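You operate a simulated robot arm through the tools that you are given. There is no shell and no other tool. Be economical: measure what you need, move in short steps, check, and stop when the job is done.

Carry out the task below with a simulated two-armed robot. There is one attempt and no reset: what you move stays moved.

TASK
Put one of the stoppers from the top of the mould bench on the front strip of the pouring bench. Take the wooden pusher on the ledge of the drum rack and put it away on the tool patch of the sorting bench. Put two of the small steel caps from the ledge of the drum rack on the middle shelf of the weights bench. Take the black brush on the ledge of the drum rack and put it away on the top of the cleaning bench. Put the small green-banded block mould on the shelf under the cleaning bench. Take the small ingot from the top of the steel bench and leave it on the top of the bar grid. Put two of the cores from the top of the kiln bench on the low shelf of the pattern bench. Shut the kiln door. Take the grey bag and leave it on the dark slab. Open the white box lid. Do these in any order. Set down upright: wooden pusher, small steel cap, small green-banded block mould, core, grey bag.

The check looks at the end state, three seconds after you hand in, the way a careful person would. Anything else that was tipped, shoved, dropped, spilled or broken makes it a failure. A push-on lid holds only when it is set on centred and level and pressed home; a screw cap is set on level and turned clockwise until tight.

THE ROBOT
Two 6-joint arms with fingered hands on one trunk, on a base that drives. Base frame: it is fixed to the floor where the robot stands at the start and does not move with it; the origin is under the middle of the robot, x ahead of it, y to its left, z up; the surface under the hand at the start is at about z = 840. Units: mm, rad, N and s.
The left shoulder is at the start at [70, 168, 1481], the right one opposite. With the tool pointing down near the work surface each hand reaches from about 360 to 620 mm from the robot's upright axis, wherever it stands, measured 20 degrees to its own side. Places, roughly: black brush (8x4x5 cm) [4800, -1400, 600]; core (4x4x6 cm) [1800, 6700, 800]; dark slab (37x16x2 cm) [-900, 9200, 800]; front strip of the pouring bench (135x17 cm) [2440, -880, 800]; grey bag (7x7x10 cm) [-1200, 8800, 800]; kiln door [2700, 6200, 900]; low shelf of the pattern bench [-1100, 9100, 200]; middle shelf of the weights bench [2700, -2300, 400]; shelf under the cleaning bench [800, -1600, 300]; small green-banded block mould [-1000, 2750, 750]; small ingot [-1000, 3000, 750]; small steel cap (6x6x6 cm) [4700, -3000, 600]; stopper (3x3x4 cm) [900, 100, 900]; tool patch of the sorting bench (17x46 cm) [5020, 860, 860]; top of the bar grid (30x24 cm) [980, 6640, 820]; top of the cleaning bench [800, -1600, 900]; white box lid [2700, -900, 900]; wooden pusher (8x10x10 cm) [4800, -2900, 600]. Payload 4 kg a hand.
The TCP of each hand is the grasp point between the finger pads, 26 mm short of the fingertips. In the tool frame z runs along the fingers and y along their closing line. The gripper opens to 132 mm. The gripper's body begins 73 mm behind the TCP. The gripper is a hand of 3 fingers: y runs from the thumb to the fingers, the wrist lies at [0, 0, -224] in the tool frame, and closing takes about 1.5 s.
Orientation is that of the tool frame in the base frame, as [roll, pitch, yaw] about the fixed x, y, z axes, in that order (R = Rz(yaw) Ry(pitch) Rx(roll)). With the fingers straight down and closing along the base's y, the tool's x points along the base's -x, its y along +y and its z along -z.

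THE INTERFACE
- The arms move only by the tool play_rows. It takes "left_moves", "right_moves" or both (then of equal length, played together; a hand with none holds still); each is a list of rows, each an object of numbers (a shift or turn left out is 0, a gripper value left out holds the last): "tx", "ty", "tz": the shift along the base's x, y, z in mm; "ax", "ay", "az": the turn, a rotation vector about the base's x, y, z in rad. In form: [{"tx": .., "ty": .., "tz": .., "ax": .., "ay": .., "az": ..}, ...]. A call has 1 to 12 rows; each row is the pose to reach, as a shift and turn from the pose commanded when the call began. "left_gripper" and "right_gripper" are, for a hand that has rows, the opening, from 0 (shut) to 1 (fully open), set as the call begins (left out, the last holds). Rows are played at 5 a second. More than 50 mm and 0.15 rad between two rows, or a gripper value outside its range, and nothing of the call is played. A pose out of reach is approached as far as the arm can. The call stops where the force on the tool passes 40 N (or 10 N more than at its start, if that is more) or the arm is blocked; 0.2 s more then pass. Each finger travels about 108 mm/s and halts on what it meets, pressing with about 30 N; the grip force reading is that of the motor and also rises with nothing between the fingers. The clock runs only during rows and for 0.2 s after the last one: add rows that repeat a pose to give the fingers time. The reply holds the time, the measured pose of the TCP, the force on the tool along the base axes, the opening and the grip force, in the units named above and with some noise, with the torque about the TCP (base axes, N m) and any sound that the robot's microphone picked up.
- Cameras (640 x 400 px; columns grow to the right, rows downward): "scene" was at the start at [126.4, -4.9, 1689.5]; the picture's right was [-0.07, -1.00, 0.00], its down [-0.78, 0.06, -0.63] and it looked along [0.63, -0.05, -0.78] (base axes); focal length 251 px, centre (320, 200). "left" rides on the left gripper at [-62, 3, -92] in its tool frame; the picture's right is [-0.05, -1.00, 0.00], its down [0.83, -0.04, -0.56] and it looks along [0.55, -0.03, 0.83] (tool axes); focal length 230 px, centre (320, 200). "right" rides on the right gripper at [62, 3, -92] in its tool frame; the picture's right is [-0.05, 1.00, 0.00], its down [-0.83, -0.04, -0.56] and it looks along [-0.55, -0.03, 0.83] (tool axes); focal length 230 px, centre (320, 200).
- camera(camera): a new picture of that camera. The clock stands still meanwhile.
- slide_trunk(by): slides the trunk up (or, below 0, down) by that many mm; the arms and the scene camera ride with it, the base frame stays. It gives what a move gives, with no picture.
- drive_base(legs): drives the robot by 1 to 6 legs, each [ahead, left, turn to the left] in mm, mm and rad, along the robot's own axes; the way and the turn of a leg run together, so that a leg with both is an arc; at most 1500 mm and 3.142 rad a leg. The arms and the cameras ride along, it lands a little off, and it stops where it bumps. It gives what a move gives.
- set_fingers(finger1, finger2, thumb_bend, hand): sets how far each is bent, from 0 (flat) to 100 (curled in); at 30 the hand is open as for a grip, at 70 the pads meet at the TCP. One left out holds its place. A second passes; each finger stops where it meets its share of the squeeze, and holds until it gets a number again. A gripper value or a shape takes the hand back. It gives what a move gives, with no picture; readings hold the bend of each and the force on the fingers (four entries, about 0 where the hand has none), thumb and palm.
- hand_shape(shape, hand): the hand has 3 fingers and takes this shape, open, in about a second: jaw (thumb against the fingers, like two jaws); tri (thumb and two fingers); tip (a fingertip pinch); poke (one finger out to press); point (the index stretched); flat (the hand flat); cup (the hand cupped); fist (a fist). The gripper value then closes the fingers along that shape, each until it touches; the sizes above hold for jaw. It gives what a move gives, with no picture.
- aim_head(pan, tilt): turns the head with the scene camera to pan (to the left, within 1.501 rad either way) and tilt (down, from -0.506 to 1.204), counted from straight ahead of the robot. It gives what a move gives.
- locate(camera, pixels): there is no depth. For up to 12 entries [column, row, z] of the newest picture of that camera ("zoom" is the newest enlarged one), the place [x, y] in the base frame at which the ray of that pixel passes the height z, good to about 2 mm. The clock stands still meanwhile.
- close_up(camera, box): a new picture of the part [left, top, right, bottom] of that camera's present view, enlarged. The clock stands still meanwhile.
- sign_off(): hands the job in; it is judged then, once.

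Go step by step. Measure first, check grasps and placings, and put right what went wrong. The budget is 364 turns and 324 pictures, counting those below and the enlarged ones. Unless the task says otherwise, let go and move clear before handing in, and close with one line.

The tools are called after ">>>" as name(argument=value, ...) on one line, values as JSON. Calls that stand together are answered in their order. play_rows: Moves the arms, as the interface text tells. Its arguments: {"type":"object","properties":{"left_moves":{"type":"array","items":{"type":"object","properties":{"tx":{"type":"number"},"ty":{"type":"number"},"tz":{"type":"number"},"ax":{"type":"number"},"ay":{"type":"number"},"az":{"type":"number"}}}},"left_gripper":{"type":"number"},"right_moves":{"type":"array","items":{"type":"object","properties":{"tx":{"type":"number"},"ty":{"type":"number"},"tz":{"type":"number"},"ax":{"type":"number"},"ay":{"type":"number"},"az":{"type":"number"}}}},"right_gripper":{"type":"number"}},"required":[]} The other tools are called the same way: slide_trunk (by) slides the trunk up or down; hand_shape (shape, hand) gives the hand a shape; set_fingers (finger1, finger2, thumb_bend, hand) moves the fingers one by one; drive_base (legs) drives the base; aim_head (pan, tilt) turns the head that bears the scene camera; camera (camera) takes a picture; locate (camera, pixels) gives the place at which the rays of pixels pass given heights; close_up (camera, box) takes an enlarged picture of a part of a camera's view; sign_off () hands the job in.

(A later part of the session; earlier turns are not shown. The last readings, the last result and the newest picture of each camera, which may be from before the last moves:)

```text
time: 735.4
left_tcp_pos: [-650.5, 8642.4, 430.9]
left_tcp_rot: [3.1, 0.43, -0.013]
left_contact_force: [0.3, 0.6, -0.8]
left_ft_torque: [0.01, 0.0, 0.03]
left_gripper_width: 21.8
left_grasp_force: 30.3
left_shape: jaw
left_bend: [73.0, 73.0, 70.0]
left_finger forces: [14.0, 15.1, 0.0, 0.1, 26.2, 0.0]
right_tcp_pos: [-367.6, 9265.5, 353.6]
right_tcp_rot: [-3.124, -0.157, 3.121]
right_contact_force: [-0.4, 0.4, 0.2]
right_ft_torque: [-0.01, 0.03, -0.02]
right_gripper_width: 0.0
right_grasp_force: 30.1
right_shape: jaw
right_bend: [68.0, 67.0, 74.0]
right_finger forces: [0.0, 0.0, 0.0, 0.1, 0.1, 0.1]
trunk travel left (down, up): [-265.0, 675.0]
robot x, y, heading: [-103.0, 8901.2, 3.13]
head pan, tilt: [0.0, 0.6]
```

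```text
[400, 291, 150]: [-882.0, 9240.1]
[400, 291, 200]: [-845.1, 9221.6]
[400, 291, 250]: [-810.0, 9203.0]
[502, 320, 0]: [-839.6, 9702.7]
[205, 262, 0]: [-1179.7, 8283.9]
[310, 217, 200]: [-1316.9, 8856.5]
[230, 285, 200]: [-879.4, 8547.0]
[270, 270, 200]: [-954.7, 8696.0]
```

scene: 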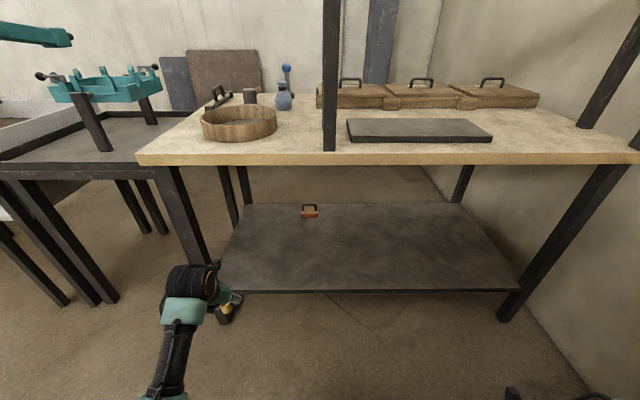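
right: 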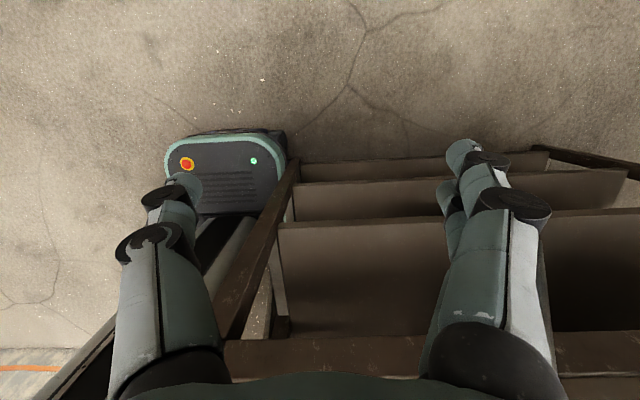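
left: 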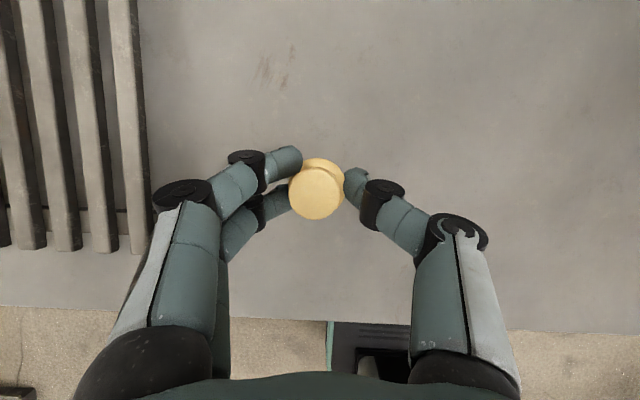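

Shelf z≈203, front edge x≈−842. Drive in and lower the core.

>>> drive_base(legs=[[285, 0, 0]])

>>> play_rows(left_moves=[{"tz": -40}, {"tz": -80}, {"tz": -120}, {"tz": -150}, {"tz": -163}])

>>> play_rows(left_moves=[{"tz": -3}, {"tz": -6}, {"tz": -9}, {"tz": -12}, {"tz": -15}, {"tz": -18}, {"tz": -21}, {"tz": -24}, {"tz": -27}, {"tz": -30}, {"tz": -33}])

>>> camera(camera="left")

```text
time: 737.4
left_tcp_pos: [-928.5, 8644.8, 431.2]
left_tcp_rot: [3.099, 0.427, -0.012]
left_contact_force: [-0.7, -0.5, 0.4]
left_ft_torque: [0.01, -0.02, -0.01]
left_gripper_width: 21.7
left_grasp_force: 30.3
left_shape: jaw
left_bend: [73.0, 73.0, 70.0]
left_finger forces: [14.1, 15.1, 0.0, 0.1, 26.1, 0.0]
right_tcp_pos: [-646.7, 9268.6, 351.0]
right_tcp_rot: [-3.124, -0.154, 3.12]
right_contact_force: [0.3, 0.4, -0.3]
right_ft_torque: [0.01, -0.02, 0.0]
right_gripper_width: 0.0
right_grasp_force: 30.3
right_shape: jaw
right_bend: [68.0, 67.0, 74.0]
right_finger forces: [0.0, 0.0, 0.0, 0.0, 0.1, 0.1]
trunk travel left (down, up): [-265.0, 675.0]
robot x, y, heading: [-378.5, 8902.4, 3.133]
head pan, tilt: [0.0, 0.6]
```

```text
time: 738.6
left_tcp_pos: [-933.3, 8643.8, 269.4]
left_tcp_rot: [3.098, 0.433, -0.014]
left_contact_force: [2.7, 0.9, 8.2]
left_ft_torque: [-0.11, -0.04, 0.06]
left_gripper_width: 22.0
left_grasp_force: 30.4
left_shape: jaw
left_bend: [73.0, 73.0, 70.0]
left_finger forces: [15.8, 18.1, 0.0, 0.1, 28.8, 0.1]
right_tcp_pos: [-645.1, 9268.2, 353.1]
right_tcp_rot: [-3.124, -0.157, 3.12]
right_contact_force: [0.3, 0.3, 0.1]
right_ft_torque: [0.03, -0.01, -0.02]
right_gripper_width: 0.0
right_grasp_force: 30.0
right_shape: jaw
right_bend: [68.0, 67.0, 74.0]
right_finger forces: [0.1, 0.0, 0.0, 0.0, 0.0, 0.1]
trunk travel left (down, up): [-265.0, 675.0]
robot x, y, heading: [-379.6, 8906.0, 3.128]
head pan, tilt: [0.0, 0.6]
```

```text
time: 739.5
left_tcp_pos: [-936.3, 8643.9, 266.9]
left_tcp_rot: [3.096, 0.452, -0.013]
left_contact_force: [4.2, 1.0, 19.9]
left_ft_torque: [-0.14, -0.06, 0.04]
left_gripper_width: 24.5
left_grasp_force: 29.7
left_shape: jaw
left_bend: [73.0, 74.0, 71.0]
left_finger forces: [16.7, 20.4, 0.0, 0.0, 32.1, 0.1]
right_tcp_pos: [-644.6, 9268.6, 352.5]
right_tcp_rot: [-3.122, -0.159, 3.12]
right_contact_force: [0.8, -0.3, -0.4]
right_ft_torque: [0.03, 0.0, -0.02]
right_gripper_width: 0.0
right_grasp_force: 30.4
right_shape: jaw
right_bend: [68.0, 67.0, 74.0]
right_finger forces: [0.0, 0.0, 0.1, 0.1, 0.0, 0.0]
trunk travel left (down, up): [-265.0, 675.0]
robot x, y, heading: [-376.5, 8904.3, 3.135]
head pan, tilt: [0.0, 0.6]
stopped in row 4 (left hand): the force on the tool passed its limit at 42 N (the readings are from after the stop); the commanded pose is now the measured one
```

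```text
83 pictures are left
```

left: 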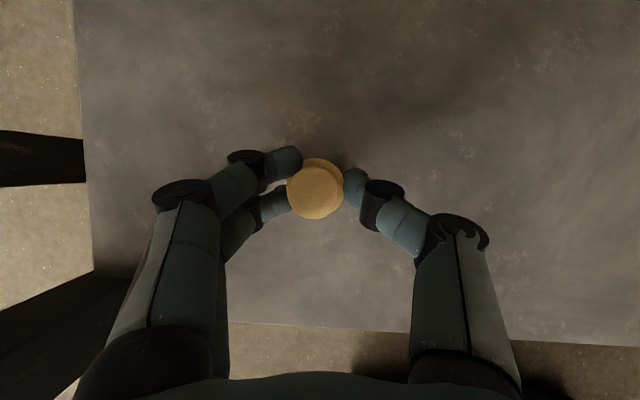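

Core 1 is on the shelf. Open slightly and lift straight off.

>>> play_rows(left_moves=[{"tz": 1}, {"tz": 1}, {"tz": 1}], left_gripper=0.35)

>>> play_rows(left_moves=[{"tz": 30}, {"tz": 70}, {"tz": 110}, {"tz": 150}])

>>> camera(camera="left")

>>> drive_base(legs=[[-320, 0, 0]])

>>> slide_trunk(by=400)

>>> slide_trunk(by=270)

>>> camera(camera="scene")

```text
time: 740.3
left_tcp_pos: [-934.2, 8644.0, 262.5]
left_tcp_rot: [3.099, 0.44, -0.012]
left_contact_force: [0.4, -0.2, 0.4]
left_ft_torque: [-0.02, 0.01, -0.01]
left_gripper_width: 45.7
left_grasp_force: 0.1
left_shape: jaw
left_bend: [74.0, 74.0, 70.0]
left_finger forces: [0.1, 0.0, 0.0, 0.0, 0.0, 0.0]
right_tcp_pos: [-647.2, 9268.1, 352.8]
right_tcp_rot: [-3.122, -0.157, 3.119]
right_contact_force: [0.7, -0.6, -0.2]
right_ft_torque: [0.01, -0.01, -0.03]
right_gripper_width: 0.2
right_grasp_force: 30.1
right_shape: jaw
right_bend: [68.0, 67.0, 74.0]
right_finger forces: [0.1, 0.1, 0.0, 0.1, 0.1, 0.1]
trunk travel left (down, up): [-265.0, 675.0]
robot x, y, heading: [-376.9, 8905.2, 3.135]
head pan, tilt: [0.0, 0.6]
```

```text
time: 741.3
left_tcp_pos: [-933.4, 8642.1, 413.3]
left_tcp_rot: [3.099, 0.442, -0.015]
left_contact_force: [-0.5, -0.3, 0.5]
left_ft_torque: [0.0, -0.01, 0.03]
left_gripper_width: 45.8
left_grasp_force: 0.1
left_shape: jaw
left_bend: [74.0, 74.0, 70.0]
left_finger forces: [0.0, 0.0, 0.0, 0.1, 0.0, 0.0]
right_tcp_pos: [-645.9, 9269.2, 352.3]
right_tcp_rot: [-3.124, -0.157, 3.119]
right_contact_force: [-0.8, 0.3, 0.3]
right_ft_torque: [0.02, 0.02, -0.01]
right_gripper_width: 0.1
right_grasp_force: 29.7
right_shape: jaw
right_bend: [68.0, 67.0, 74.0]
right_finger forces: [0.0, 0.0, 0.0, 0.1, 0.0, 0.0]
trunk travel left (down, up): [-265.0, 675.0]
robot x, y, heading: [-377.4, 8902.7, 3.13]
head pan, tilt: [0.0, 0.6]
```

```text
82 pictures are left
```

left: 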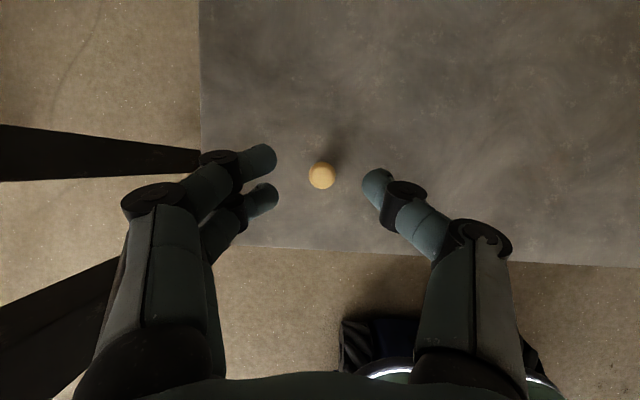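

```text
time: 743.4
left_tcp_pos: [-604.8, 8637.4, 412.1]
left_tcp_rot: [3.098, 0.442, -0.01]
left_contact_force: [0.1, -0.6, 0.9]
left_ft_torque: [0.0, 0.02, -0.03]
left_gripper_width: 45.5
left_grasp_force: 0.2
left_shape: jaw
left_bend: [74.0, 74.0, 70.0]
left_finger forces: [0.0, 0.1, 0.0, 0.1, 0.1, 0.0]
right_tcp_pos: [-317.9, 9266.3, 353.2]
right_tcp_rot: [-3.124, -0.157, 3.121]
right_contact_force: [-0.4, -0.1, 0.1]
right_ft_torque: [-0.01, 0.01, 0.0]
right_gripper_width: 0.0
right_grasp_force: 30.4
right_shape: jaw
right_bend: [68.0, 67.0, 74.0]
right_finger forces: [0.0, 0.1, 0.0, 0.0, 0.1, 0.0]
trunk travel left (down, up): [-265.0, 675.0]
robot x, y, heading: [-49.6, 8900.8, 3.136]
head pan, tilt: [0.0, 0.6]
```

```text
time: 747.3
left_tcp_pos: [-605.2, 8637.6, 812.7]
left_tcp_rot: [3.099, 0.441, -0.011]
left_contact_force: [-0.1, 0.3, 0.3]
left_ft_torque: [0.0, 0.0, 0.01]
left_gripper_width: 45.9
left_grasp_force: 0.0
left_shape: jaw
left_bend: [74.0, 74.0, 70.0]
left_finger forces: [0.1, 0.1, 0.1, 0.1, 0.1, 0.0]
right_tcp_pos: [-320.4, 9265.5, 751.3]
right_tcp_rot: [-3.124, -0.156, 3.122]
right_contact_force: [-0.7, 0.2, -0.5]
right_ft_torque: [-0.01, 0.01, 0.03]
right_gripper_width: 0.0
right_grasp_force: 30.0
right_shape: jaw
right_bend: [68.0, 67.0, 74.0]
right_finger forces: [0.0, 0.0, 0.1, 0.0, 0.1, 0.0]
trunk travel left (down, up): [-665.0, 275.0]
robot x, y, heading: [-51.3, 8897.5, 3.139]
head pan, tilt: [0.0, 0.6]
```

```text
time: 750.0
left_tcp_pos: [-604.3, 8638.6, 1082.2]
left_tcp_rot: [3.096, 0.442, -0.011]
left_contact_force: [0.5, 0.1, 0.1]
left_ft_torque: [0.01, -0.02, 0.0]
left_gripper_width: 45.7
left_grasp_force: 0.1
left_shape: jaw
left_bend: [74.0, 74.0, 70.0]
left_finger forces: [0.1, 0.0, 0.1, 0.1, 0.0, 0.0]
right_tcp_pos: [-319.4, 9266.1, 1021.9]
right_tcp_rot: [-3.124, -0.157, 3.122]
right_contact_force: [0.2, 0.1, -0.5]
right_ft_torque: [0.02, 0.0, -0.03]
right_gripper_width: 0.0
right_grasp_force: 30.2
right_shape: jaw
right_bend: [68.0, 67.0, 74.0]
right_finger forces: [0.0, 0.1, 0.0, 0.1, 0.0, 0.0]
trunk travel left (down, up): [-935.0, 5.0]
robot x, y, heading: [-52.5, 8902.5, 3.137]
head pan, tilt: [0.0, 0.6]
```

```text
81 pictures are left
```

scene: 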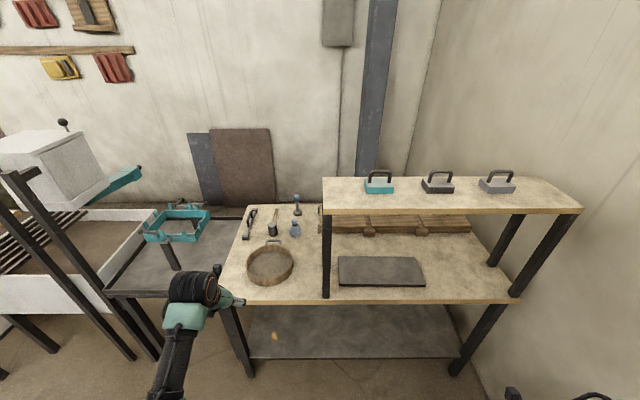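

Core 1 stands on the low shelf. While here, take the grey bag: measure it and the overshelf height.

>>> close_up(camera="scene", box=[225, 180, 345, 300])

>>> locate(camera="scene", pixels=[[295, 235, 800], [296, 222, 900], [325, 213, 1100], [325, 213, 1150], [325, 213, 1200], [578, 212, 1150], [326, 297, 800], [423, 286, 810], [340, 286, 810], [415, 258, 810], [340, 258, 810], [273, 235, 800]])

```text
3.33 times, centred on (285, 240) of scene
```

zoom: 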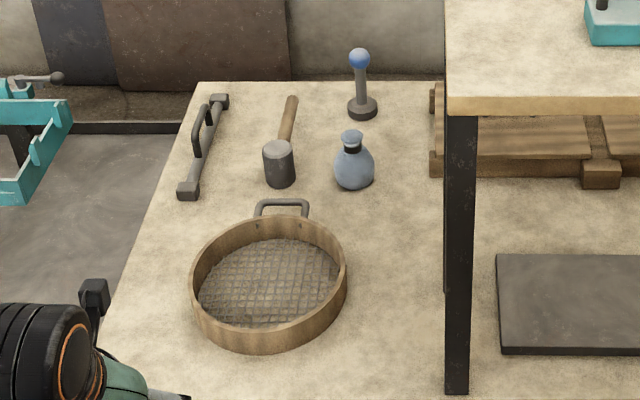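

```text
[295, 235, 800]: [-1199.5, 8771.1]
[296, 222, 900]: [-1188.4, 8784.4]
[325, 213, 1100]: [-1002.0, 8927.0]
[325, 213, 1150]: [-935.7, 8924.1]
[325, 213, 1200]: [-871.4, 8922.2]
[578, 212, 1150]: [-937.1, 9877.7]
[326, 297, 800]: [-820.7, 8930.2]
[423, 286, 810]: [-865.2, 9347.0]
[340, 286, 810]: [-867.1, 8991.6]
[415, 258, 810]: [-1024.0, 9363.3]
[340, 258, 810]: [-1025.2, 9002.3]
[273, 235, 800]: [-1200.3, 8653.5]
```

Bag ≈(−1200,8772), slab x −1025…−866, y 8992–9362 (overshelf ≈z 1200 above it). Pitch the left hand more, then approach.

>>> play_rows(left_moves=[{"ay": 0.12, "ty": 15}, {"ay": 0.24, "ty": 30}, {"ay": 0.35, "ty": 45}, {"ay": 0.35, "ty": 50, "tz": -20}], left_gripper=0.85)

>>> drive_base(legs=[[0, -90, 0], [420, 0, 0]])

>>> camera(camera="left")

```text
time: 751.0
left_tcp_pos: [-602.0, 8689.4, 1060.8]
left_tcp_rot: [3.092, 0.792, -0.013]
left_contact_force: [-0.5, 0.1, -0.2]
left_ft_torque: [0.02, 0.03, 0.01]
left_gripper_width: 112.2
left_grasp_force: 0.1
left_shape: jaw
left_bend: [54.0, 54.0, 50.0]
left_finger forces: [0.1, 0.0, 0.1, 0.0, 0.0, 0.0]
right_tcp_pos: [-320.5, 9266.4, 1022.4]
right_tcp_rot: [-3.124, -0.157, 3.122]
right_contact_force: [0.6, -0.1, -0.1]
right_ft_torque: [0.03, -0.02, -0.02]
right_gripper_width: 0.2
right_grasp_force: 30.0
right_shape: jaw
right_bend: [68.0, 67.0, 74.0]
right_finger forces: [0.0, 0.1, 0.0, 0.0, 0.1, 0.0]
trunk travel left (down, up): [-935.0, 5.0]
robot x, y, heading: [-51.9, 8899.3, 3.139]
head pan, tilt: [0.0, 0.6]
```

```text
time: 754.2
left_tcp_pos: [-1013.7, 8781.2, 1062.3]
left_tcp_rot: [3.093, 0.794, -0.012]
left_contact_force: [0.7, -0.3, 0.4]
left_ft_torque: [0.01, -0.02, 0.0]
left_gripper_width: 112.1
left_grasp_force: 0.0
left_shape: jaw
left_bend: [54.0, 54.0, 50.0]
left_finger forces: [0.1, 0.0, 0.0, 0.1, 0.1, 0.0]
right_tcp_pos: [-730.3, 9355.9, 1021.7]
right_tcp_rot: [-3.123, -0.159, 3.123]
right_contact_force: [0.6, -0.2, 0.8]
right_ft_torque: [0.0, 0.05, -0.04]
right_gripper_width: 0.0
right_grasp_force: 29.8
right_shape: jaw
right_bend: [68.0, 67.0, 74.0]
right_finger forces: [0.1, 0.1, 0.0, 0.0, 0.0, 0.1]
trunk travel left (down, up): [-935.0, 5.0]
robot x, y, heading: [-464.5, 8990.8, 3.138]
head pan, tilt: [0.0, 0.6]
```

```text
79 pictures are left
```

left: 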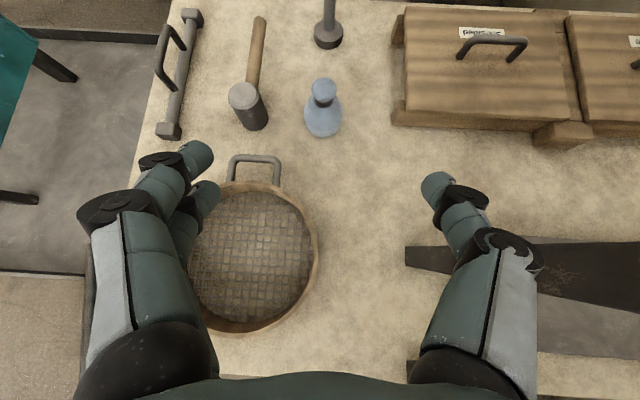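

>>> locate(camera="left", pixels=[[322, 118, 835], [322, 118, 820], [304, 118, 835], [341, 118, 835], [323, 90, 890]])

```text
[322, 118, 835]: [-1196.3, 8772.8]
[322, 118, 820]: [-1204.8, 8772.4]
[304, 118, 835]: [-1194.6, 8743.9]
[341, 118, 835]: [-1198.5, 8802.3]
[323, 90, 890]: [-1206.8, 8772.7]
```

>>> play_rows(left_moves=[{"tx": -40, "ty": -4, "tz": -20}, {"tx": -80, "ty": -8, "tz": -45}, {"tx": -105, "ty": -8, "tz": -85}, {"tx": -125, "ty": -8, "tz": -125}, {"tx": -142, "ty": -8, "tz": -160}], left_gripper=0.72)

>>> camera(camera="left")

```text
time: 755.5
left_tcp_pos: [-1156.8, 8769.4, 896.6]
left_tcp_rot: [3.093, 0.787, -0.013]
left_contact_force: [0.9, -0.3, -1.0]
left_ft_torque: [0.02, 0.15, 0.02]
left_gripper_width: 95.5
left_grasp_force: 0.2
left_shape: jaw
left_bend: [66.0, 66.0, 63.0]
left_finger forces: [0.1, 0.0, 0.0, 0.0, 0.0, 0.0]
right_tcp_pos: [-732.9, 9355.0, 1020.6]
right_tcp_rot: [-3.125, -0.155, 3.123]
right_contact_force: [-0.6, -1.2, -0.6]
right_ft_torque: [-0.01, -0.03, -0.03]
right_gripper_width: 0.0
right_grasp_force: 29.8
right_shape: jaw
right_bend: [68.0, 67.0, 74.0]
right_finger forces: [0.0, 0.0, 0.0, 0.0, 0.1, 0.0]
trunk travel left (down, up): [-935.0, 5.0]
robot x, y, heading: [-459.5, 8990.9, 3.14]
head pan, tilt: [0.0, 0.6]
```

```text
78 pictures are left
```

left: 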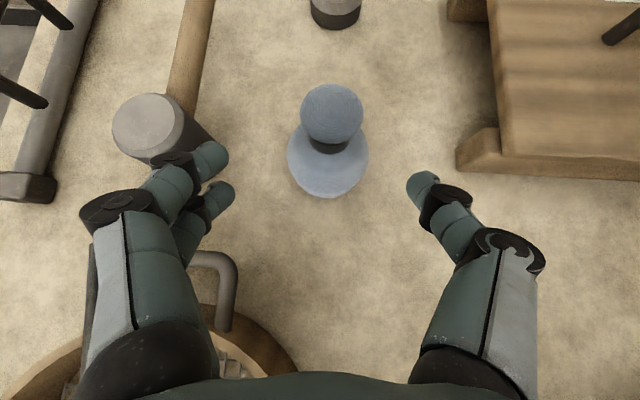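

>>> locate(camera="left", pixels=[[185, 118, 850], [208, 150, 810], [328, 165, 830], [288, 160, 830], [368, 160, 830]])

```text
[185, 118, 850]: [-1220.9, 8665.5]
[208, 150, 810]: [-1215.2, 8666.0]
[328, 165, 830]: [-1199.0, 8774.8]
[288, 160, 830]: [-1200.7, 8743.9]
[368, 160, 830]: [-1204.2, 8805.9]
```

>>> play_rows(left_moves=[{"tx": -19, "ty": 3, "tz": -27}, {"tx": -38, "ty": 5, "tz": -53}, {"tx": -38, "ty": 5, "tz": -53}])

>>> play_rows(left_moves=[{}, {}, {}, {}, {}], left_gripper=0.15)

>>> camera(camera="left")

```text
time: 756.2
left_tcp_pos: [-1153.0, 8768.4, 892.6]
left_tcp_rot: [3.095, 0.793, -0.012]
left_contact_force: [0.5, 0.5, -0.1]
left_ft_torque: [0.04, -0.01, -0.01]
left_gripper_width: 95.3
left_grasp_force: 0.0
left_shape: jaw
left_bend: [66.0, 66.0, 63.0]
left_finger forces: [0.0, 0.0, 0.0, 0.0, 0.0, 0.0]
left hand out of reach, approached as far as the arm can: row 1, 2, 3
right_tcp_pos: [-731.9, 9353.4, 1023.3]
right_tcp_rot: [-3.126, -0.159, 3.124]
right_contact_force: [0.7, -0.7, -0.1]
right_ft_torque: [0.03, -0.01, -0.02]
right_gripper_width: 0.1
right_grasp_force: 29.8
right_shape: jaw
right_bend: [68.0, 67.0, 74.0]
right_finger forces: [0.0, 0.1, 0.1, 0.1, 0.0, 0.0]
trunk travel left (down, up): [-935.0, 5.0]
robot x, y, heading: [-462.5, 8987.5, 3.132]
head pan, tilt: [0.0, 0.6]
```

```text
time: 757.5
left_tcp_pos: [-1153.5, 8770.6, 893.5]
left_tcp_rot: [3.091, 0.792, -0.011]
left_contact_force: [-0.1, 0.3, -0.3]
left_ft_torque: [-0.01, -0.03, 0.01]
left_gripper_width: 20.5
left_grasp_force: 0.1
left_shape: jaw
left_bend: [73.0, 73.0, 70.0]
left_finger forces: [0.0, 0.0, 0.0, 0.0, 0.1, 0.1]
right_tcp_pos: [-731.6, 9355.2, 1022.7]
right_tcp_rot: [-3.124, -0.157, 3.124]
right_contact_force: [0.0, 0.6, 0.3]
right_ft_torque: [-0.04, 0.0, 0.02]
right_gripper_width: 0.2
right_grasp_force: 30.1
right_shape: jaw
right_bend: [68.0, 67.0, 74.0]
right_finger forces: [0.1, 0.1, 0.1, 0.0, 0.0, 0.0]
trunk travel left (down, up): [-935.0, 5.0]
robot x, y, heading: [-464.3, 8993.4, 3.14]
head pan, tilt: [0.0, 0.6]
```

```text
77 pictures are left
```

left: 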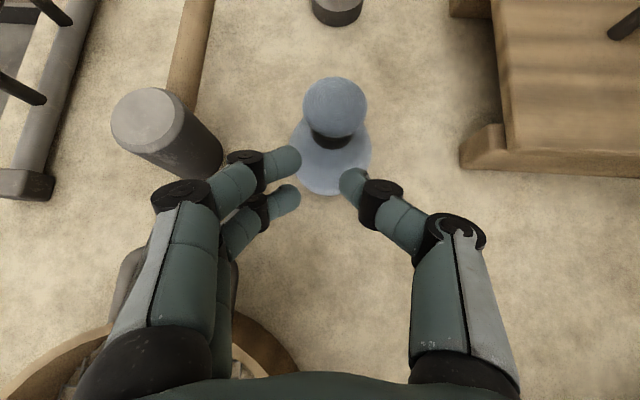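

Out of arm reach; reopen, lower via the trunk and advance with the base.

>>> play_rows(left_moves=[{}, {}, {}, {}], left_gripper=0.75)

>>> slide_trunk(by=-46)

>>> drive_base(legs=[[44, -4, 0]])

>>> camera(camera="left")

```text
time: 758.5
left_tcp_pos: [-1153.7, 8769.5, 891.9]
left_tcp_rot: [3.091, 0.793, -0.013]
left_contact_force: [-0.7, 0.3, 0.2]
left_ft_torque: [0.05, 0.0, -0.04]
left_gripper_width: 98.5
left_grasp_force: 0.0
left_shape: jaw
left_bend: [64.0, 64.0, 60.0]
left_finger forces: [0.0, 0.1, 0.0, 0.1, 0.0, 0.0]
right_tcp_pos: [-731.9, 9355.7, 1022.6]
right_tcp_rot: [-3.123, -0.157, 3.123]
right_contact_force: [0.2, -0.2, 0.5]
right_ft_torque: [-0.01, -0.03, -0.04]
right_gripper_width: 0.2
right_grasp_force: 29.6
right_shape: jaw
right_bend: [68.0, 67.0, 74.0]
right_finger forces: [0.1, 0.1, 0.0, 0.0, 0.0, 0.0]
trunk travel left (down, up): [-935.0, 5.0]
robot x, y, heading: [-461.6, 8991.3, 3.135]
head pan, tilt: [0.0, 0.6]
```

```text
time: 759.3
left_tcp_pos: [-1152.2, 8769.2, 848.1]
left_tcp_rot: [3.093, 0.794, -0.013]
left_contact_force: [-0.1, 0.3, -0.8]
left_ft_torque: [0.01, 0.04, 0.0]
left_gripper_width: 98.8
left_grasp_force: 0.1
left_shape: jaw
left_bend: [64.0, 64.0, 60.0]
left_finger forces: [0.0, 0.0, 0.1, 0.1, 0.0, 0.0]
right_tcp_pos: [-731.2, 9355.7, 977.6]
right_tcp_rot: [-3.126, -0.157, 3.122]
right_contact_force: [0.2, 0.5, 0.4]
right_ft_torque: [-0.04, 0.0, 0.05]
right_gripper_width: 0.0
right_grasp_force: 30.3
right_shape: jaw
right_bend: [68.0, 67.0, 74.0]
right_finger forces: [0.1, 0.0, 0.0, 0.0, 0.1, 0.1]
trunk travel left (down, up): [-889.0, 51.0]
robot x, y, heading: [-461.0, 8991.3, 3.137]
head pan, tilt: [0.0, 0.6]
```

```text
time: 760.2
left_tcp_pos: [-1191.7, 8773.3, 851.9]
left_tcp_rot: [3.095, 0.799, -0.011]
left_contact_force: [0.5, 0.8, 0.2]
left_ft_torque: [-0.04, 0.0, 0.01]
left_gripper_width: 98.8
left_grasp_force: 0.2
left_shape: jaw
left_bend: [64.0, 64.0, 60.0]
left_finger forces: [0.1, 0.0, 0.0, 0.0, 0.0, 0.0]
right_tcp_pos: [-767.6, 9359.2, 977.4]
right_tcp_rot: [-3.123, -0.163, 3.122]
right_contact_force: [0.6, 0.1, 0.0]
right_ft_torque: [0.01, 0.05, 0.02]
right_gripper_width: 0.0
right_grasp_force: 29.9
right_shape: jaw
right_bend: [68.0, 67.0, 74.0]
right_finger forces: [0.1, 0.0, 0.1, 0.0, 0.1, 0.0]
trunk travel left (down, up): [-889.0, 51.0]
robot x, y, heading: [-505.8, 8992.7, 3.134]
head pan, tilt: [0.0, 0.6]
```

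```text
76 pictures are left
```

left: 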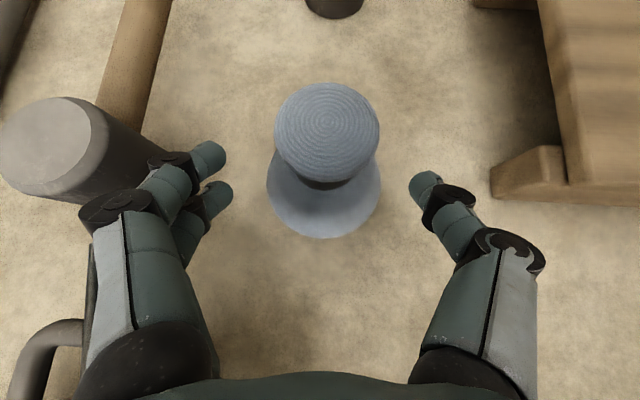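

The bag is centred between the fingers. Close.

>>> play_rows(left_moves=[{}, {}, {}, {}, {}], left_gripper=0.15)

>>> slide_trunk(by=50)

>>> camera(camera="left")

```text
time: 761.4
left_tcp_pos: [-1196.4, 8772.8, 846.6]
left_tcp_rot: [3.095, 0.792, -0.012]
left_contact_force: [-0.1, 0.3, -1.1]
left_ft_torque: [-0.01, -0.01, -0.01]
left_gripper_width: 54.7
left_grasp_force: 30.1
left_shape: jaw
left_bend: [73.0, 73.0, 70.0]
left_finger forces: [13.1, 14.1, 0.1, 0.0, 27.1, 0.0]
right_tcp_pos: [-773.8, 9359.1, 977.5]
right_tcp_rot: [-3.123, -0.159, 3.123]
right_contact_force: [0.3, 0.4, 0.0]
right_ft_torque: [0.0, -0.02, 0.01]
right_gripper_width: 0.0
right_grasp_force: 30.2
right_shape: jaw
right_bend: [68.0, 67.0, 74.0]
right_finger forces: [0.0, 0.0, 0.1, 0.0, 0.0, 0.0]
trunk travel left (down, up): [-889.0, 51.0]
robot x, y, heading: [-503.7, 8996.2, 3.139]
head pan, tilt: [0.0, 0.6]
```

```text
time: 762.4
left_tcp_pos: [-1197.7, 8774.6, 896.2]
left_tcp_rot: [3.095, 0.792, -0.012]
left_contact_force: [0.0, -0.1, -1.5]
left_ft_torque: [-0.03, -0.01, 0.0]
left_gripper_width: 54.9
left_grasp_force: 30.2
left_shape: jaw
left_bend: [73.0, 73.0, 70.0]
left_finger forces: [13.0, 14.1, 0.1, 0.0, 27.1, 0.0]
right_tcp_pos: [-775.6, 9360.5, 1025.7]
right_tcp_rot: [-3.124, -0.156, 3.124]
right_contact_force: [0.1, -0.5, 0.5]
right_ft_torque: [0.0, -0.03, 0.0]
right_gripper_width: 0.0
right_grasp_force: 30.2
right_shape: jaw
right_bend: [68.0, 67.0, 74.0]
right_finger forces: [0.1, 0.0, 0.0, 0.0, 0.0, 0.1]
trunk travel left (down, up): [-939.0, 1.0]
robot x, y, heading: [-503.2, 8994.3, 3.132]
head pan, tilt: [0.0, 0.6]
```

```text
75 pictures are left
```

left: 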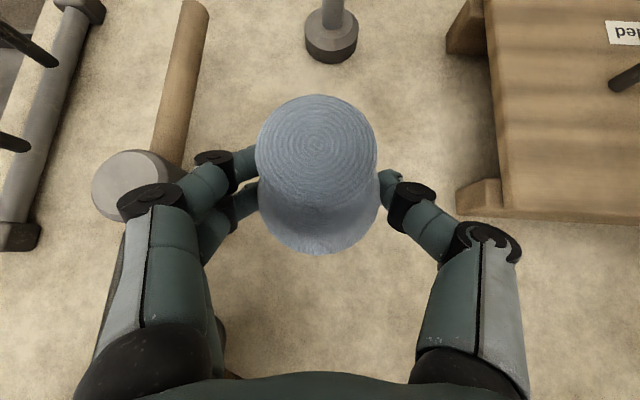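

Bag gripped. Raise it, back out, turn the base 0.5 rad and approach the slab diagonally (keeps the right arm off the wall).

>>> play_rows(left_moves=[{"tz": 20, "tx": 10}, {"tz": 40, "tx": 20}, {"tz": 60, "tx": 40}])

>>> drive_base(legs=[[-430, 0, 0], [0, 0, -0.5]])

>>> camera(camera="scene")

```text
time: 763.1
left_tcp_pos: [-1158.7, 8774.0, 957.2]
left_tcp_rot: [3.092, 0.791, -0.015]
left_contact_force: [0.8, 0.3, -0.6]
left_ft_torque: [-0.03, -0.01, 0.01]
left_gripper_width: 54.4
left_grasp_force: 30.1
left_shape: jaw
left_bend: [73.0, 73.0, 70.0]
left_finger forces: [13.1, 14.2, 0.0, 0.0, 27.1, 0.1]
right_tcp_pos: [-774.0, 9360.2, 1025.8]
right_tcp_rot: [-3.123, -0.158, 3.123]
right_contact_force: [-0.3, 0.6, 0.1]
right_ft_torque: [-0.01, 0.02, -0.04]
right_gripper_width: 0.0
right_grasp_force: 30.5
right_shape: jaw
right_bend: [68.0, 67.0, 74.0]
right_finger forces: [0.0, 0.0, 0.1, 0.1, 0.1, 0.1]
trunk travel left (down, up): [-939.0, 1.0]
robot x, y, heading: [-499.0, 8994.2, 3.136]
head pan, tilt: [0.0, 0.6]
```

```text
time: 767.2
left_tcp_pos: [-754.9, 9111.8, 955.0]
left_tcp_rot: [3.093, 0.79, -0.515]
left_contact_force: [0.1, 0.6, -1.4]
left_ft_torque: [-0.05, 0.0, -0.01]
left_gripper_width: 54.8
left_grasp_force: 29.9
left_shape: jaw
left_bend: [73.0, 73.0, 70.0]
left_finger forces: [13.2, 14.2, 0.0, 0.1, 27.0, 0.0]
right_tcp_pos: [-134.7, 9441.2, 1026.1]
right_tcp_rot: [-3.125, -0.155, 2.619]
right_contact_force: [0.1, 0.6, 0.3]
right_ft_torque: [0.01, 0.01, -0.03]
right_gripper_width: 0.0
right_grasp_force: 30.1
right_shape: jaw
right_bend: [68.0, 67.0, 74.0]
right_finger forces: [0.1, 0.1, 0.1, 0.1, 0.1, 0.0]
trunk travel left (down, up): [-939.0, 1.0]
robot x, y, heading: [-76.5, 8992.9, 2.63]
head pan, tilt: [0.0, 0.6]
```

```text
74 pictures are left
```

scene: 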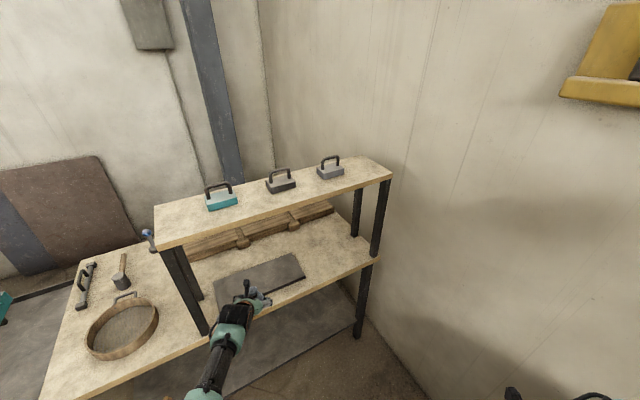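

>>> drive_base(legs=[[195, 36, 0]])

>>> camera(camera="left")

>>> camera(camera="scene")

```text
time: 768.8
left_tcp_pos: [-937.3, 9176.2, 957.1]
left_tcp_rot: [3.092, 0.794, -0.518]
left_contact_force: [0.3, -0.7, 0.2]
left_ft_torque: [0.02, 0.03, 0.01]
left_gripper_width: 54.7
left_grasp_force: 29.9
left_shape: jaw
left_bend: [73.0, 73.0, 70.0]
left_finger forces: [13.2, 14.2, 0.1, 0.0, 27.1, 0.1]
right_tcp_pos: [-315.3, 9502.3, 1026.4]
right_tcp_rot: [-3.123, -0.158, 2.617]
right_contact_force: [0.5, -0.5, 0.2]
right_ft_torque: [0.0, 0.05, 0.0]
right_gripper_width: 0.0
right_grasp_force: 30.0
right_shape: jaw
right_bend: [68.0, 67.0, 74.0]
right_finger forces: [0.0, 0.0, 0.0, 0.1, 0.1, 0.0]
trunk travel left (down, up): [-939.0, 1.0]
robot x, y, heading: [-259.0, 9052.6, 2.631]
head pan, tilt: [0.0, 0.6]
```

```text
73 pictures are left
```

left: 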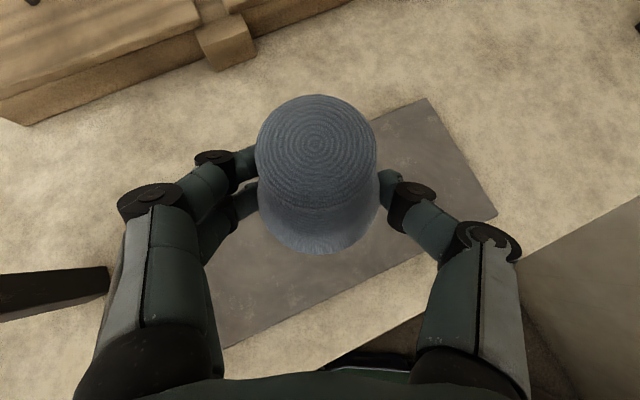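

```text
72 pictures are left
```

scene: 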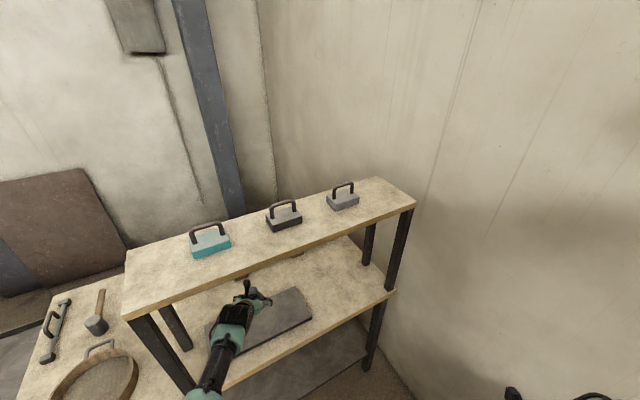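

Bag is above the slab. Lower.

>>> play_rows(left_moves=[{"tz": -30}, {"tz": -60}, {"tz": -75}, {"tz": -79}, {"tz": -83}, {"tz": -87}, {"tz": -91}, {"tz": -95}, {"tz": -99}, {"tz": -103}])

>>> camera(camera="left")

```text
time: 771.0
left_tcp_pos: [-939.2, 9177.3, 862.5]
left_tcp_rot: [3.093, 0.803, -0.519]
left_contact_force: [-8.6, 2.9, 23.0]
left_ft_torque: [-0.11, 0.43, -0.13]
left_gripper_width: 54.7
left_grasp_force: 30.3
left_shape: jaw
left_bend: [73.0, 73.0, 70.0]
left_finger forces: [20.4, 15.1, 0.0, 0.0, 28.7, 0.0]
left hand out of reach, approached as far as the arm can: row 10
right_tcp_pos: [-317.3, 9504.2, 1026.7]
right_tcp_rot: [-3.122, -0.16, 2.619]
right_contact_force: [0.6, 0.0, 0.3]
right_ft_torque: [0.02, 0.01, -0.02]
right_gripper_width: 0.1
right_grasp_force: 30.1
right_shape: jaw
right_bend: [68.0, 67.0, 74.0]
right_finger forces: [0.0, 0.1, 0.0, 0.1, 0.0, 0.0]
trunk travel left (down, up): [-939.0, 1.0]
robot x, y, heading: [-258.7, 9054.9, 2.629]
head pan, tilt: [0.0, 0.6]
```

```text
71 pictures are left
```

left: 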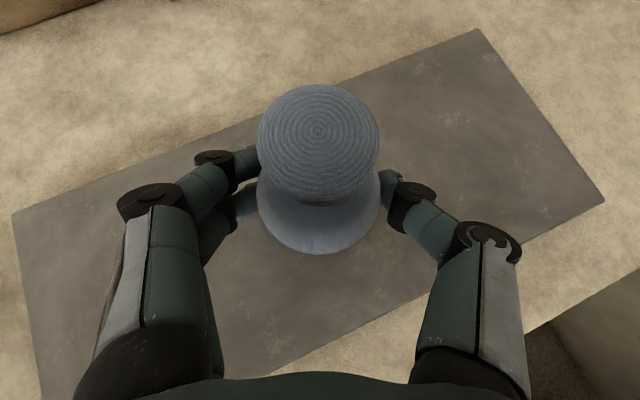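

The bag stands on the slab. Open and retreat up-and-back.

>>> play_rows(left_moves=[{"tz": 1}, {"tz": 1}, {"tz": 1}, {"tz": 1}], left_gripper=0.75)

>>> play_rows(left_moves=[{"tx": 20, "ty": -11, "tz": 20}, {"tx": 40, "ty": -22, "tz": 40}, {"tx": 60, "ty": -33, "tz": 70}, {"tx": 80, "ty": -44, "tz": 100}])

>>> camera(camera="left")

```text
time: 772.0
left_tcp_pos: [-936.4, 9174.0, 855.7]
left_tcp_rot: [3.093, 0.788, -0.516]
left_contact_force: [0.2, -0.5, 0.0]
left_ft_torque: [0.01, -0.06, -0.01]
left_gripper_width: 98.9
left_grasp_force: 0.0
left_shape: jaw
left_bend: [64.0, 64.0, 60.0]
left_finger forces: [0.1, 0.0, 0.1, 0.1, 0.1, 0.0]
right_tcp_pos: [-318.9, 9503.7, 1026.4]
right_tcp_rot: [-3.125, -0.155, 2.617]
right_contact_force: [0.1, -0.2, 0.9]
right_ft_torque: [-0.01, 0.0, 0.02]
right_gripper_width: 0.0
right_grasp_force: 29.4
right_shape: jaw
right_bend: [68.0, 67.0, 74.0]
right_finger forces: [0.0, 0.0, 0.0, 0.0, 0.0, 0.0]
trunk travel left (down, up): [-939.0, 1.0]
robot x, y, heading: [-262.5, 9053.3, 2.631]
head pan, tilt: [0.0, 0.6]
```

```text
time: 772.4
left_tcp_pos: [-911.8, 9150.9, 847.6]
left_tcp_rot: [3.04, 0.752, -0.534]
left_contact_force: [0.1, -0.8, 0.0]
left_ft_torque: [0.02, 0.03, -0.01]
left_gripper_width: 98.7
left_grasp_force: 0.1
left_shape: jaw
left_bend: [64.0, 64.0, 60.0]
left_finger forces: [0.1, 0.0, 0.0, 0.0, 0.1, 0.0]
right_tcp_pos: [-316.6, 9501.8, 1027.7]
right_tcp_rot: [-3.124, -0.16, 2.617]
right_contact_force: [0.1, 0.1, -0.3]
right_ft_torque: [-0.02, 0.06, 0.02]
right_gripper_width: 0.1
right_grasp_force: 30.3
right_shape: jaw
right_bend: [68.0, 67.0, 74.0]
right_finger forces: [0.0, 0.0, 0.1, 0.0, 0.0, 0.0]
trunk travel left (down, up): [-939.0, 1.0]
robot x, y, heading: [-261.5, 9054.2, 2.634]
head pan, tilt: [0.0, 0.6]
stopped in row 1 (left hand): the force on the tool passed its limit at 55 N (the readings are from after the stop); the commanded pose is now the measured one
```

```text
70 pictures are left
```

left: 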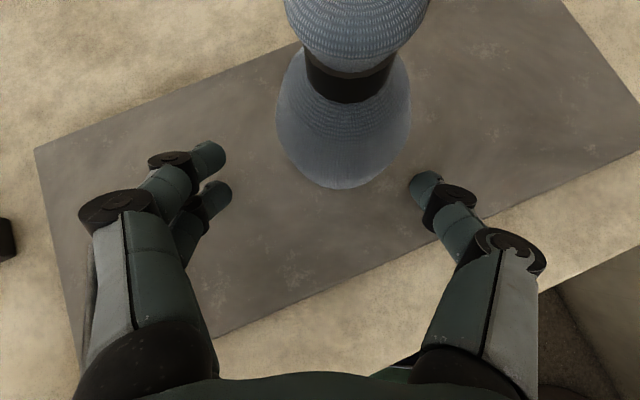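

Something was touched during the retreat; check the bag with the scene camera.

>>> aim_head(pan=0.15, tilt=0.75)

>>> close_up(camera="scene", box=[200, 150, 440, 330])

```text
time: 773.0
left_tcp_pos: [-914.5, 9153.3, 847.0]
left_tcp_rot: [3.038, 0.75, -0.532]
left_contact_force: [1.5, -1.1, 7.9]
left_ft_torque: [0.4, -0.2, -0.12]
left_gripper_width: 98.8
left_grasp_force: 0.2
left_shape: jaw
left_bend: [64.0, 64.0, 60.0]
left_finger forces: [0.0, 0.1, 0.0, 0.0, 7.2, 0.0]
right_tcp_pos: [-319.9, 9503.6, 1025.6]
right_tcp_rot: [-3.124, -0.158, 2.62]
right_contact_force: [-0.2, 0.3, -0.2]
right_ft_torque: [-0.01, 0.02, -0.01]
right_gripper_width: 0.1
right_grasp_force: 29.9
right_shape: jaw
right_bend: [68.0, 67.0, 74.0]
right_finger forces: [0.0, 0.0, 0.1, 0.0, 0.0, 0.1]
trunk travel left (down, up): [-939.0, 1.0]
robot x, y, heading: [-256.8, 9058.5, 2.636]
head pan, tilt: [0.15, 0.75]
```

```text
2.22 times, centred on (320, 240) of scene
```

zoom: 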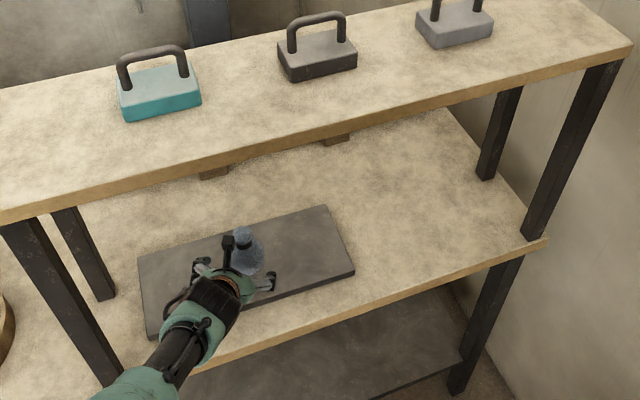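

The bag stands upright; only the thumb pressed the slab. Raise and back out.

>>> play_rows(left_moves=[{"tz": 12}, {"tz": 25}])

>>> drive_base(legs=[[-250, 0, 0]])

>>> close_up(camera="scene", box=[200, 120, 440, 330])

```text
time: 773.6
left_tcp_pos: [-914.5, 9152.3, 870.9]
left_tcp_rot: [3.039, 0.748, -0.532]
left_contact_force: [0.1, -0.2, -0.2]
left_ft_torque: [0.01, -0.01, 0.02]
left_gripper_width: 98.9
left_grasp_force: 0.1
left_shape: jaw
left_bend: [64.0, 64.0, 60.0]
left_finger forces: [0.0, 0.0, 0.0, 0.0, 0.1, 0.1]
right_tcp_pos: [-319.1, 9503.3, 1026.2]
right_tcp_rot: [-3.124, -0.156, 2.62]
right_contact_force: [0.3, -0.1, 0.6]
right_ft_torque: [-0.01, 0.03, 0.02]
right_gripper_width: 0.0
right_grasp_force: 30.5
right_shape: jaw
right_bend: [68.0, 67.0, 74.0]
right_finger forces: [0.1, 0.1, 0.0, 0.0, 0.0, 0.0]
trunk travel left (down, up): [-939.0, 1.0]
robot x, y, heading: [-261.3, 9053.8, 2.634]
head pan, tilt: [0.15, 0.75]
```

```text
time: 775.5
left_tcp_pos: [-696.4, 9029.8, 868.1]
left_tcp_rot: [3.04, 0.749, -0.529]
left_contact_force: [-1.1, -0.4, 0.2]
left_ft_torque: [0.01, 0.01, 0.0]
left_gripper_width: 98.9
left_grasp_force: 0.0
left_shape: jaw
left_bend: [64.0, 64.0, 60.0]
left_finger forces: [0.0, 0.1, 0.0, 0.0, 0.1, 0.0]
right_tcp_pos: [-101.7, 9382.4, 1025.8]
right_tcp_rot: [-3.124, -0.153, 2.623]
right_contact_force: [-0.4, 0.2, 0.1]
right_ft_torque: [-0.02, -0.03, 0.01]
right_gripper_width: 0.0
right_grasp_force: 30.3
right_shape: jaw
right_bend: [68.0, 67.0, 74.0]
right_finger forces: [0.0, 0.0, 0.0, 0.0, 0.1, 0.1]
trunk travel left (down, up): [-939.0, 1.0]
robot x, y, heading: [-41.2, 8929.8, 2.639]
head pan, tilt: [0.15, 0.75]
```

```text
1.90 times, centred on (320, 225) of scene
```

zoom: 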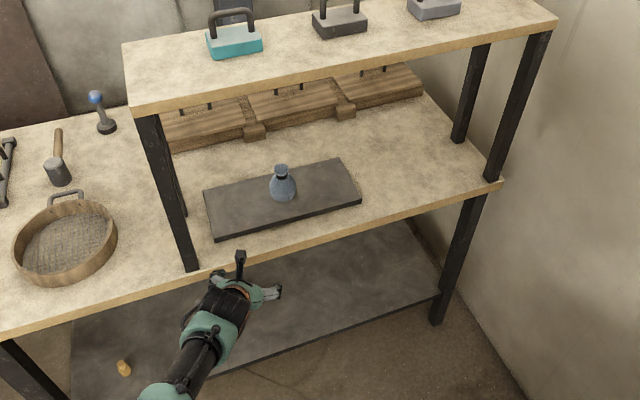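

Bag is placed upright on the slab. Now fetch core 2.

>>> drive_base(legs=[[0, 0, -1.068], [-1450, -60, 0], [-1450, -60, 0], [-180, 0, 0]])

>>> drive_base(legs=[[0, -1000, 0], [0, -760, 0]])

>>> aim_head(pan=0.0, tilt=0.7)

>>> camera(camera="scene")

```text
time: 793.2
left_tcp_pos: [-112.3, 6492.3, 868.9]
left_tcp_rot: [3.039, 0.747, -1.561]
left_contact_force: [0.3, 0.3, -0.7]
left_ft_torque: [0.0, 0.0, 0.03]
left_gripper_width: 99.2
left_grasp_force: 0.1
left_shape: jaw
left_bend: [64.0, 64.0, 60.0]
left_finger forces: [0.0, 0.0, 0.0, 0.0, 0.0, 0.0]
right_tcp_pos: [493.4, 6161.3, 1026.4]
right_tcp_rot: [-3.124, -0.153, 1.587]
right_contact_force: [0.4, 0.4, 0.0]
right_ft_torque: [-0.02, 0.03, 0.0]
right_gripper_width: 0.0
right_grasp_force: 29.7
right_shape: jaw
right_bend: [68.0, 67.0, 74.0]
right_finger forces: [0.0, 0.0, 0.0, 0.0, 0.0, 0.0]
trunk travel left (down, up): [-939.0, 1.0]
robot x, y, heading: [138.8, 5878.3, 1.598]
head pan, tilt: [0.15, 0.75]
```

```text
time: 802.1
left_tcp_pos: [1626.3, 6558.6, 870.1]
left_tcp_rot: [3.043, 0.751, -1.527]
left_contact_force: [-0.2, 0.5, -0.3]
left_ft_torque: [-0.01, -0.03, 0.0]
left_gripper_width: 98.9
left_grasp_force: 0.1
left_shape: jaw
left_bend: [64.0, 64.0, 60.0]
left_finger forces: [0.0, 0.0, 0.0, 0.1, 0.1, 0.0]
right_tcp_pos: [2245.1, 6249.0, 1026.9]
right_tcp_rot: [-3.125, -0.157, 1.621]
right_contact_force: [-0.4, -0.3, 0.0]
right_ft_torque: [-0.03, 0.02, -0.02]
right_gripper_width: 0.1
right_grasp_force: 30.3
right_shape: jaw
right_bend: [68.0, 67.0, 74.0]
right_finger forces: [0.1, 0.0, 0.0, 0.1, 0.1, 0.1]
trunk travel left (down, up): [-939.0, 1.0]
robot x, y, heading: [1901.4, 5953.6, 1.632]
head pan, tilt: [0.15, 0.75]
```

```text
time: 802.8
left_tcp_pos: [1628.2, 6559.0, 870.3]
left_tcp_rot: [3.04, 0.752, -1.526]
left_contact_force: [-0.1, 0.0, 1.3]
left_ft_torque: [-0.01, 0.01, 0.03]
left_gripper_width: 98.9
left_grasp_force: 0.0
left_shape: jaw
left_bend: [64.0, 64.0, 60.0]
left_finger forces: [0.0, 0.0, 0.0, 0.0, 0.0, 0.0]
right_tcp_pos: [2245.8, 6249.8, 1025.4]
right_tcp_rot: [-3.125, -0.157, 1.623]
right_contact_force: [0.2, -0.9, 0.5]
right_ft_torque: [0.01, 0.01, -0.01]
right_gripper_width: 0.0
right_grasp_force: 29.9
right_shape: jaw
right_bend: [68.0, 67.0, 74.0]
right_finger forces: [0.1, 0.0, 0.0, 0.1, 0.1, 0.1]
trunk travel left (down, up): [-939.0, 1.0]
robot x, y, heading: [1896.7, 5957.1, 1.636]
head pan, tilt: [0.0, 0.7]
```

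```text
67 pictures are left
```

scene: 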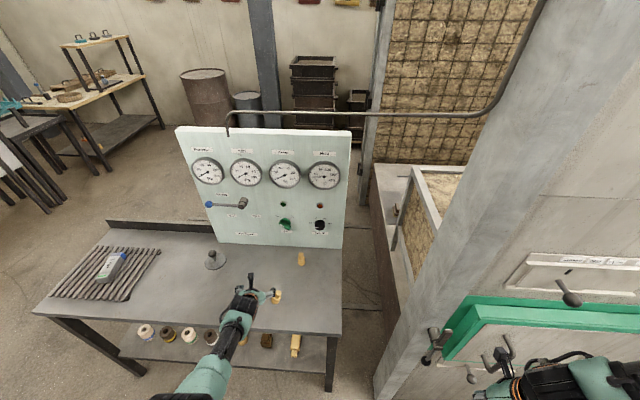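

Careful: the left hand is low here. Raise it, reduce its pitch and look.

>>> play_rows(left_moves=[{"tz": 30, "ty": -10}, {"tz": 60, "ty": -20, "ax": -0.12}, {"tz": 90, "ty": -20, "ax": -0.24, "ay": -0.05}, {"tz": 110, "ty": -20, "ax": -0.32, "ay": -0.1}], left_gripper=0.5)

>>> camera(camera="left")

>>> close_up(camera="scene", box=[30, 190, 360, 390])

```text
time: 803.8
left_tcp_pos: [1628.6, 6538.6, 979.7]
left_tcp_rot: [3.134, 0.421, -1.476]
left_contact_force: [0.2, 0.2, -1.1]
left_ft_torque: [0.0, 0.02, 0.04]
left_gripper_width: 66.5
left_grasp_force: 0.1
left_shape: jaw
left_bend: [73.0, 73.0, 70.0]
left_finger forces: [0.0, 0.1, 0.1, 0.0, 0.1, 0.1]
right_tcp_pos: [2245.6, 6250.2, 1025.9]
right_tcp_rot: [-3.124, -0.157, 1.624]
right_contact_force: [-0.1, 0.4, 0.1]
right_ft_torque: [0.01, 0.01, 0.01]
right_gripper_width: 0.0
right_grasp_force: 30.1
right_shape: jaw
right_bend: [68.0, 67.0, 74.0]
right_finger forces: [0.0, 0.0, 0.0, 0.0, 0.0, 0.1]
trunk travel left (down, up): [-939.0, 1.0]
robot x, y, heading: [1899.1, 5952.0, 1.64]
head pan, tilt: [0.0, 0.7]
```

```text
66 pictures are left
```

left: 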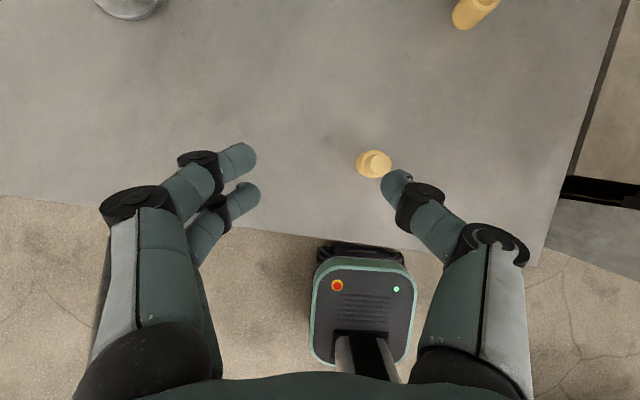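

```text
1.94 times, centred on (195, 290) of scene
```

zoom: 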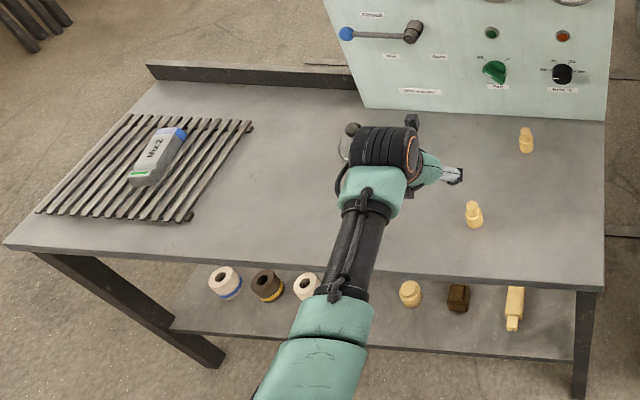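

>>> locate(camera="left", pixels=[[377, 163, 855], [371, 167, 825], [374, 164, 830]])

```text
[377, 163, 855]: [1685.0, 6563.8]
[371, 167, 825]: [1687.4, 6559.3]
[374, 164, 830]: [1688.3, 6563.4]
```

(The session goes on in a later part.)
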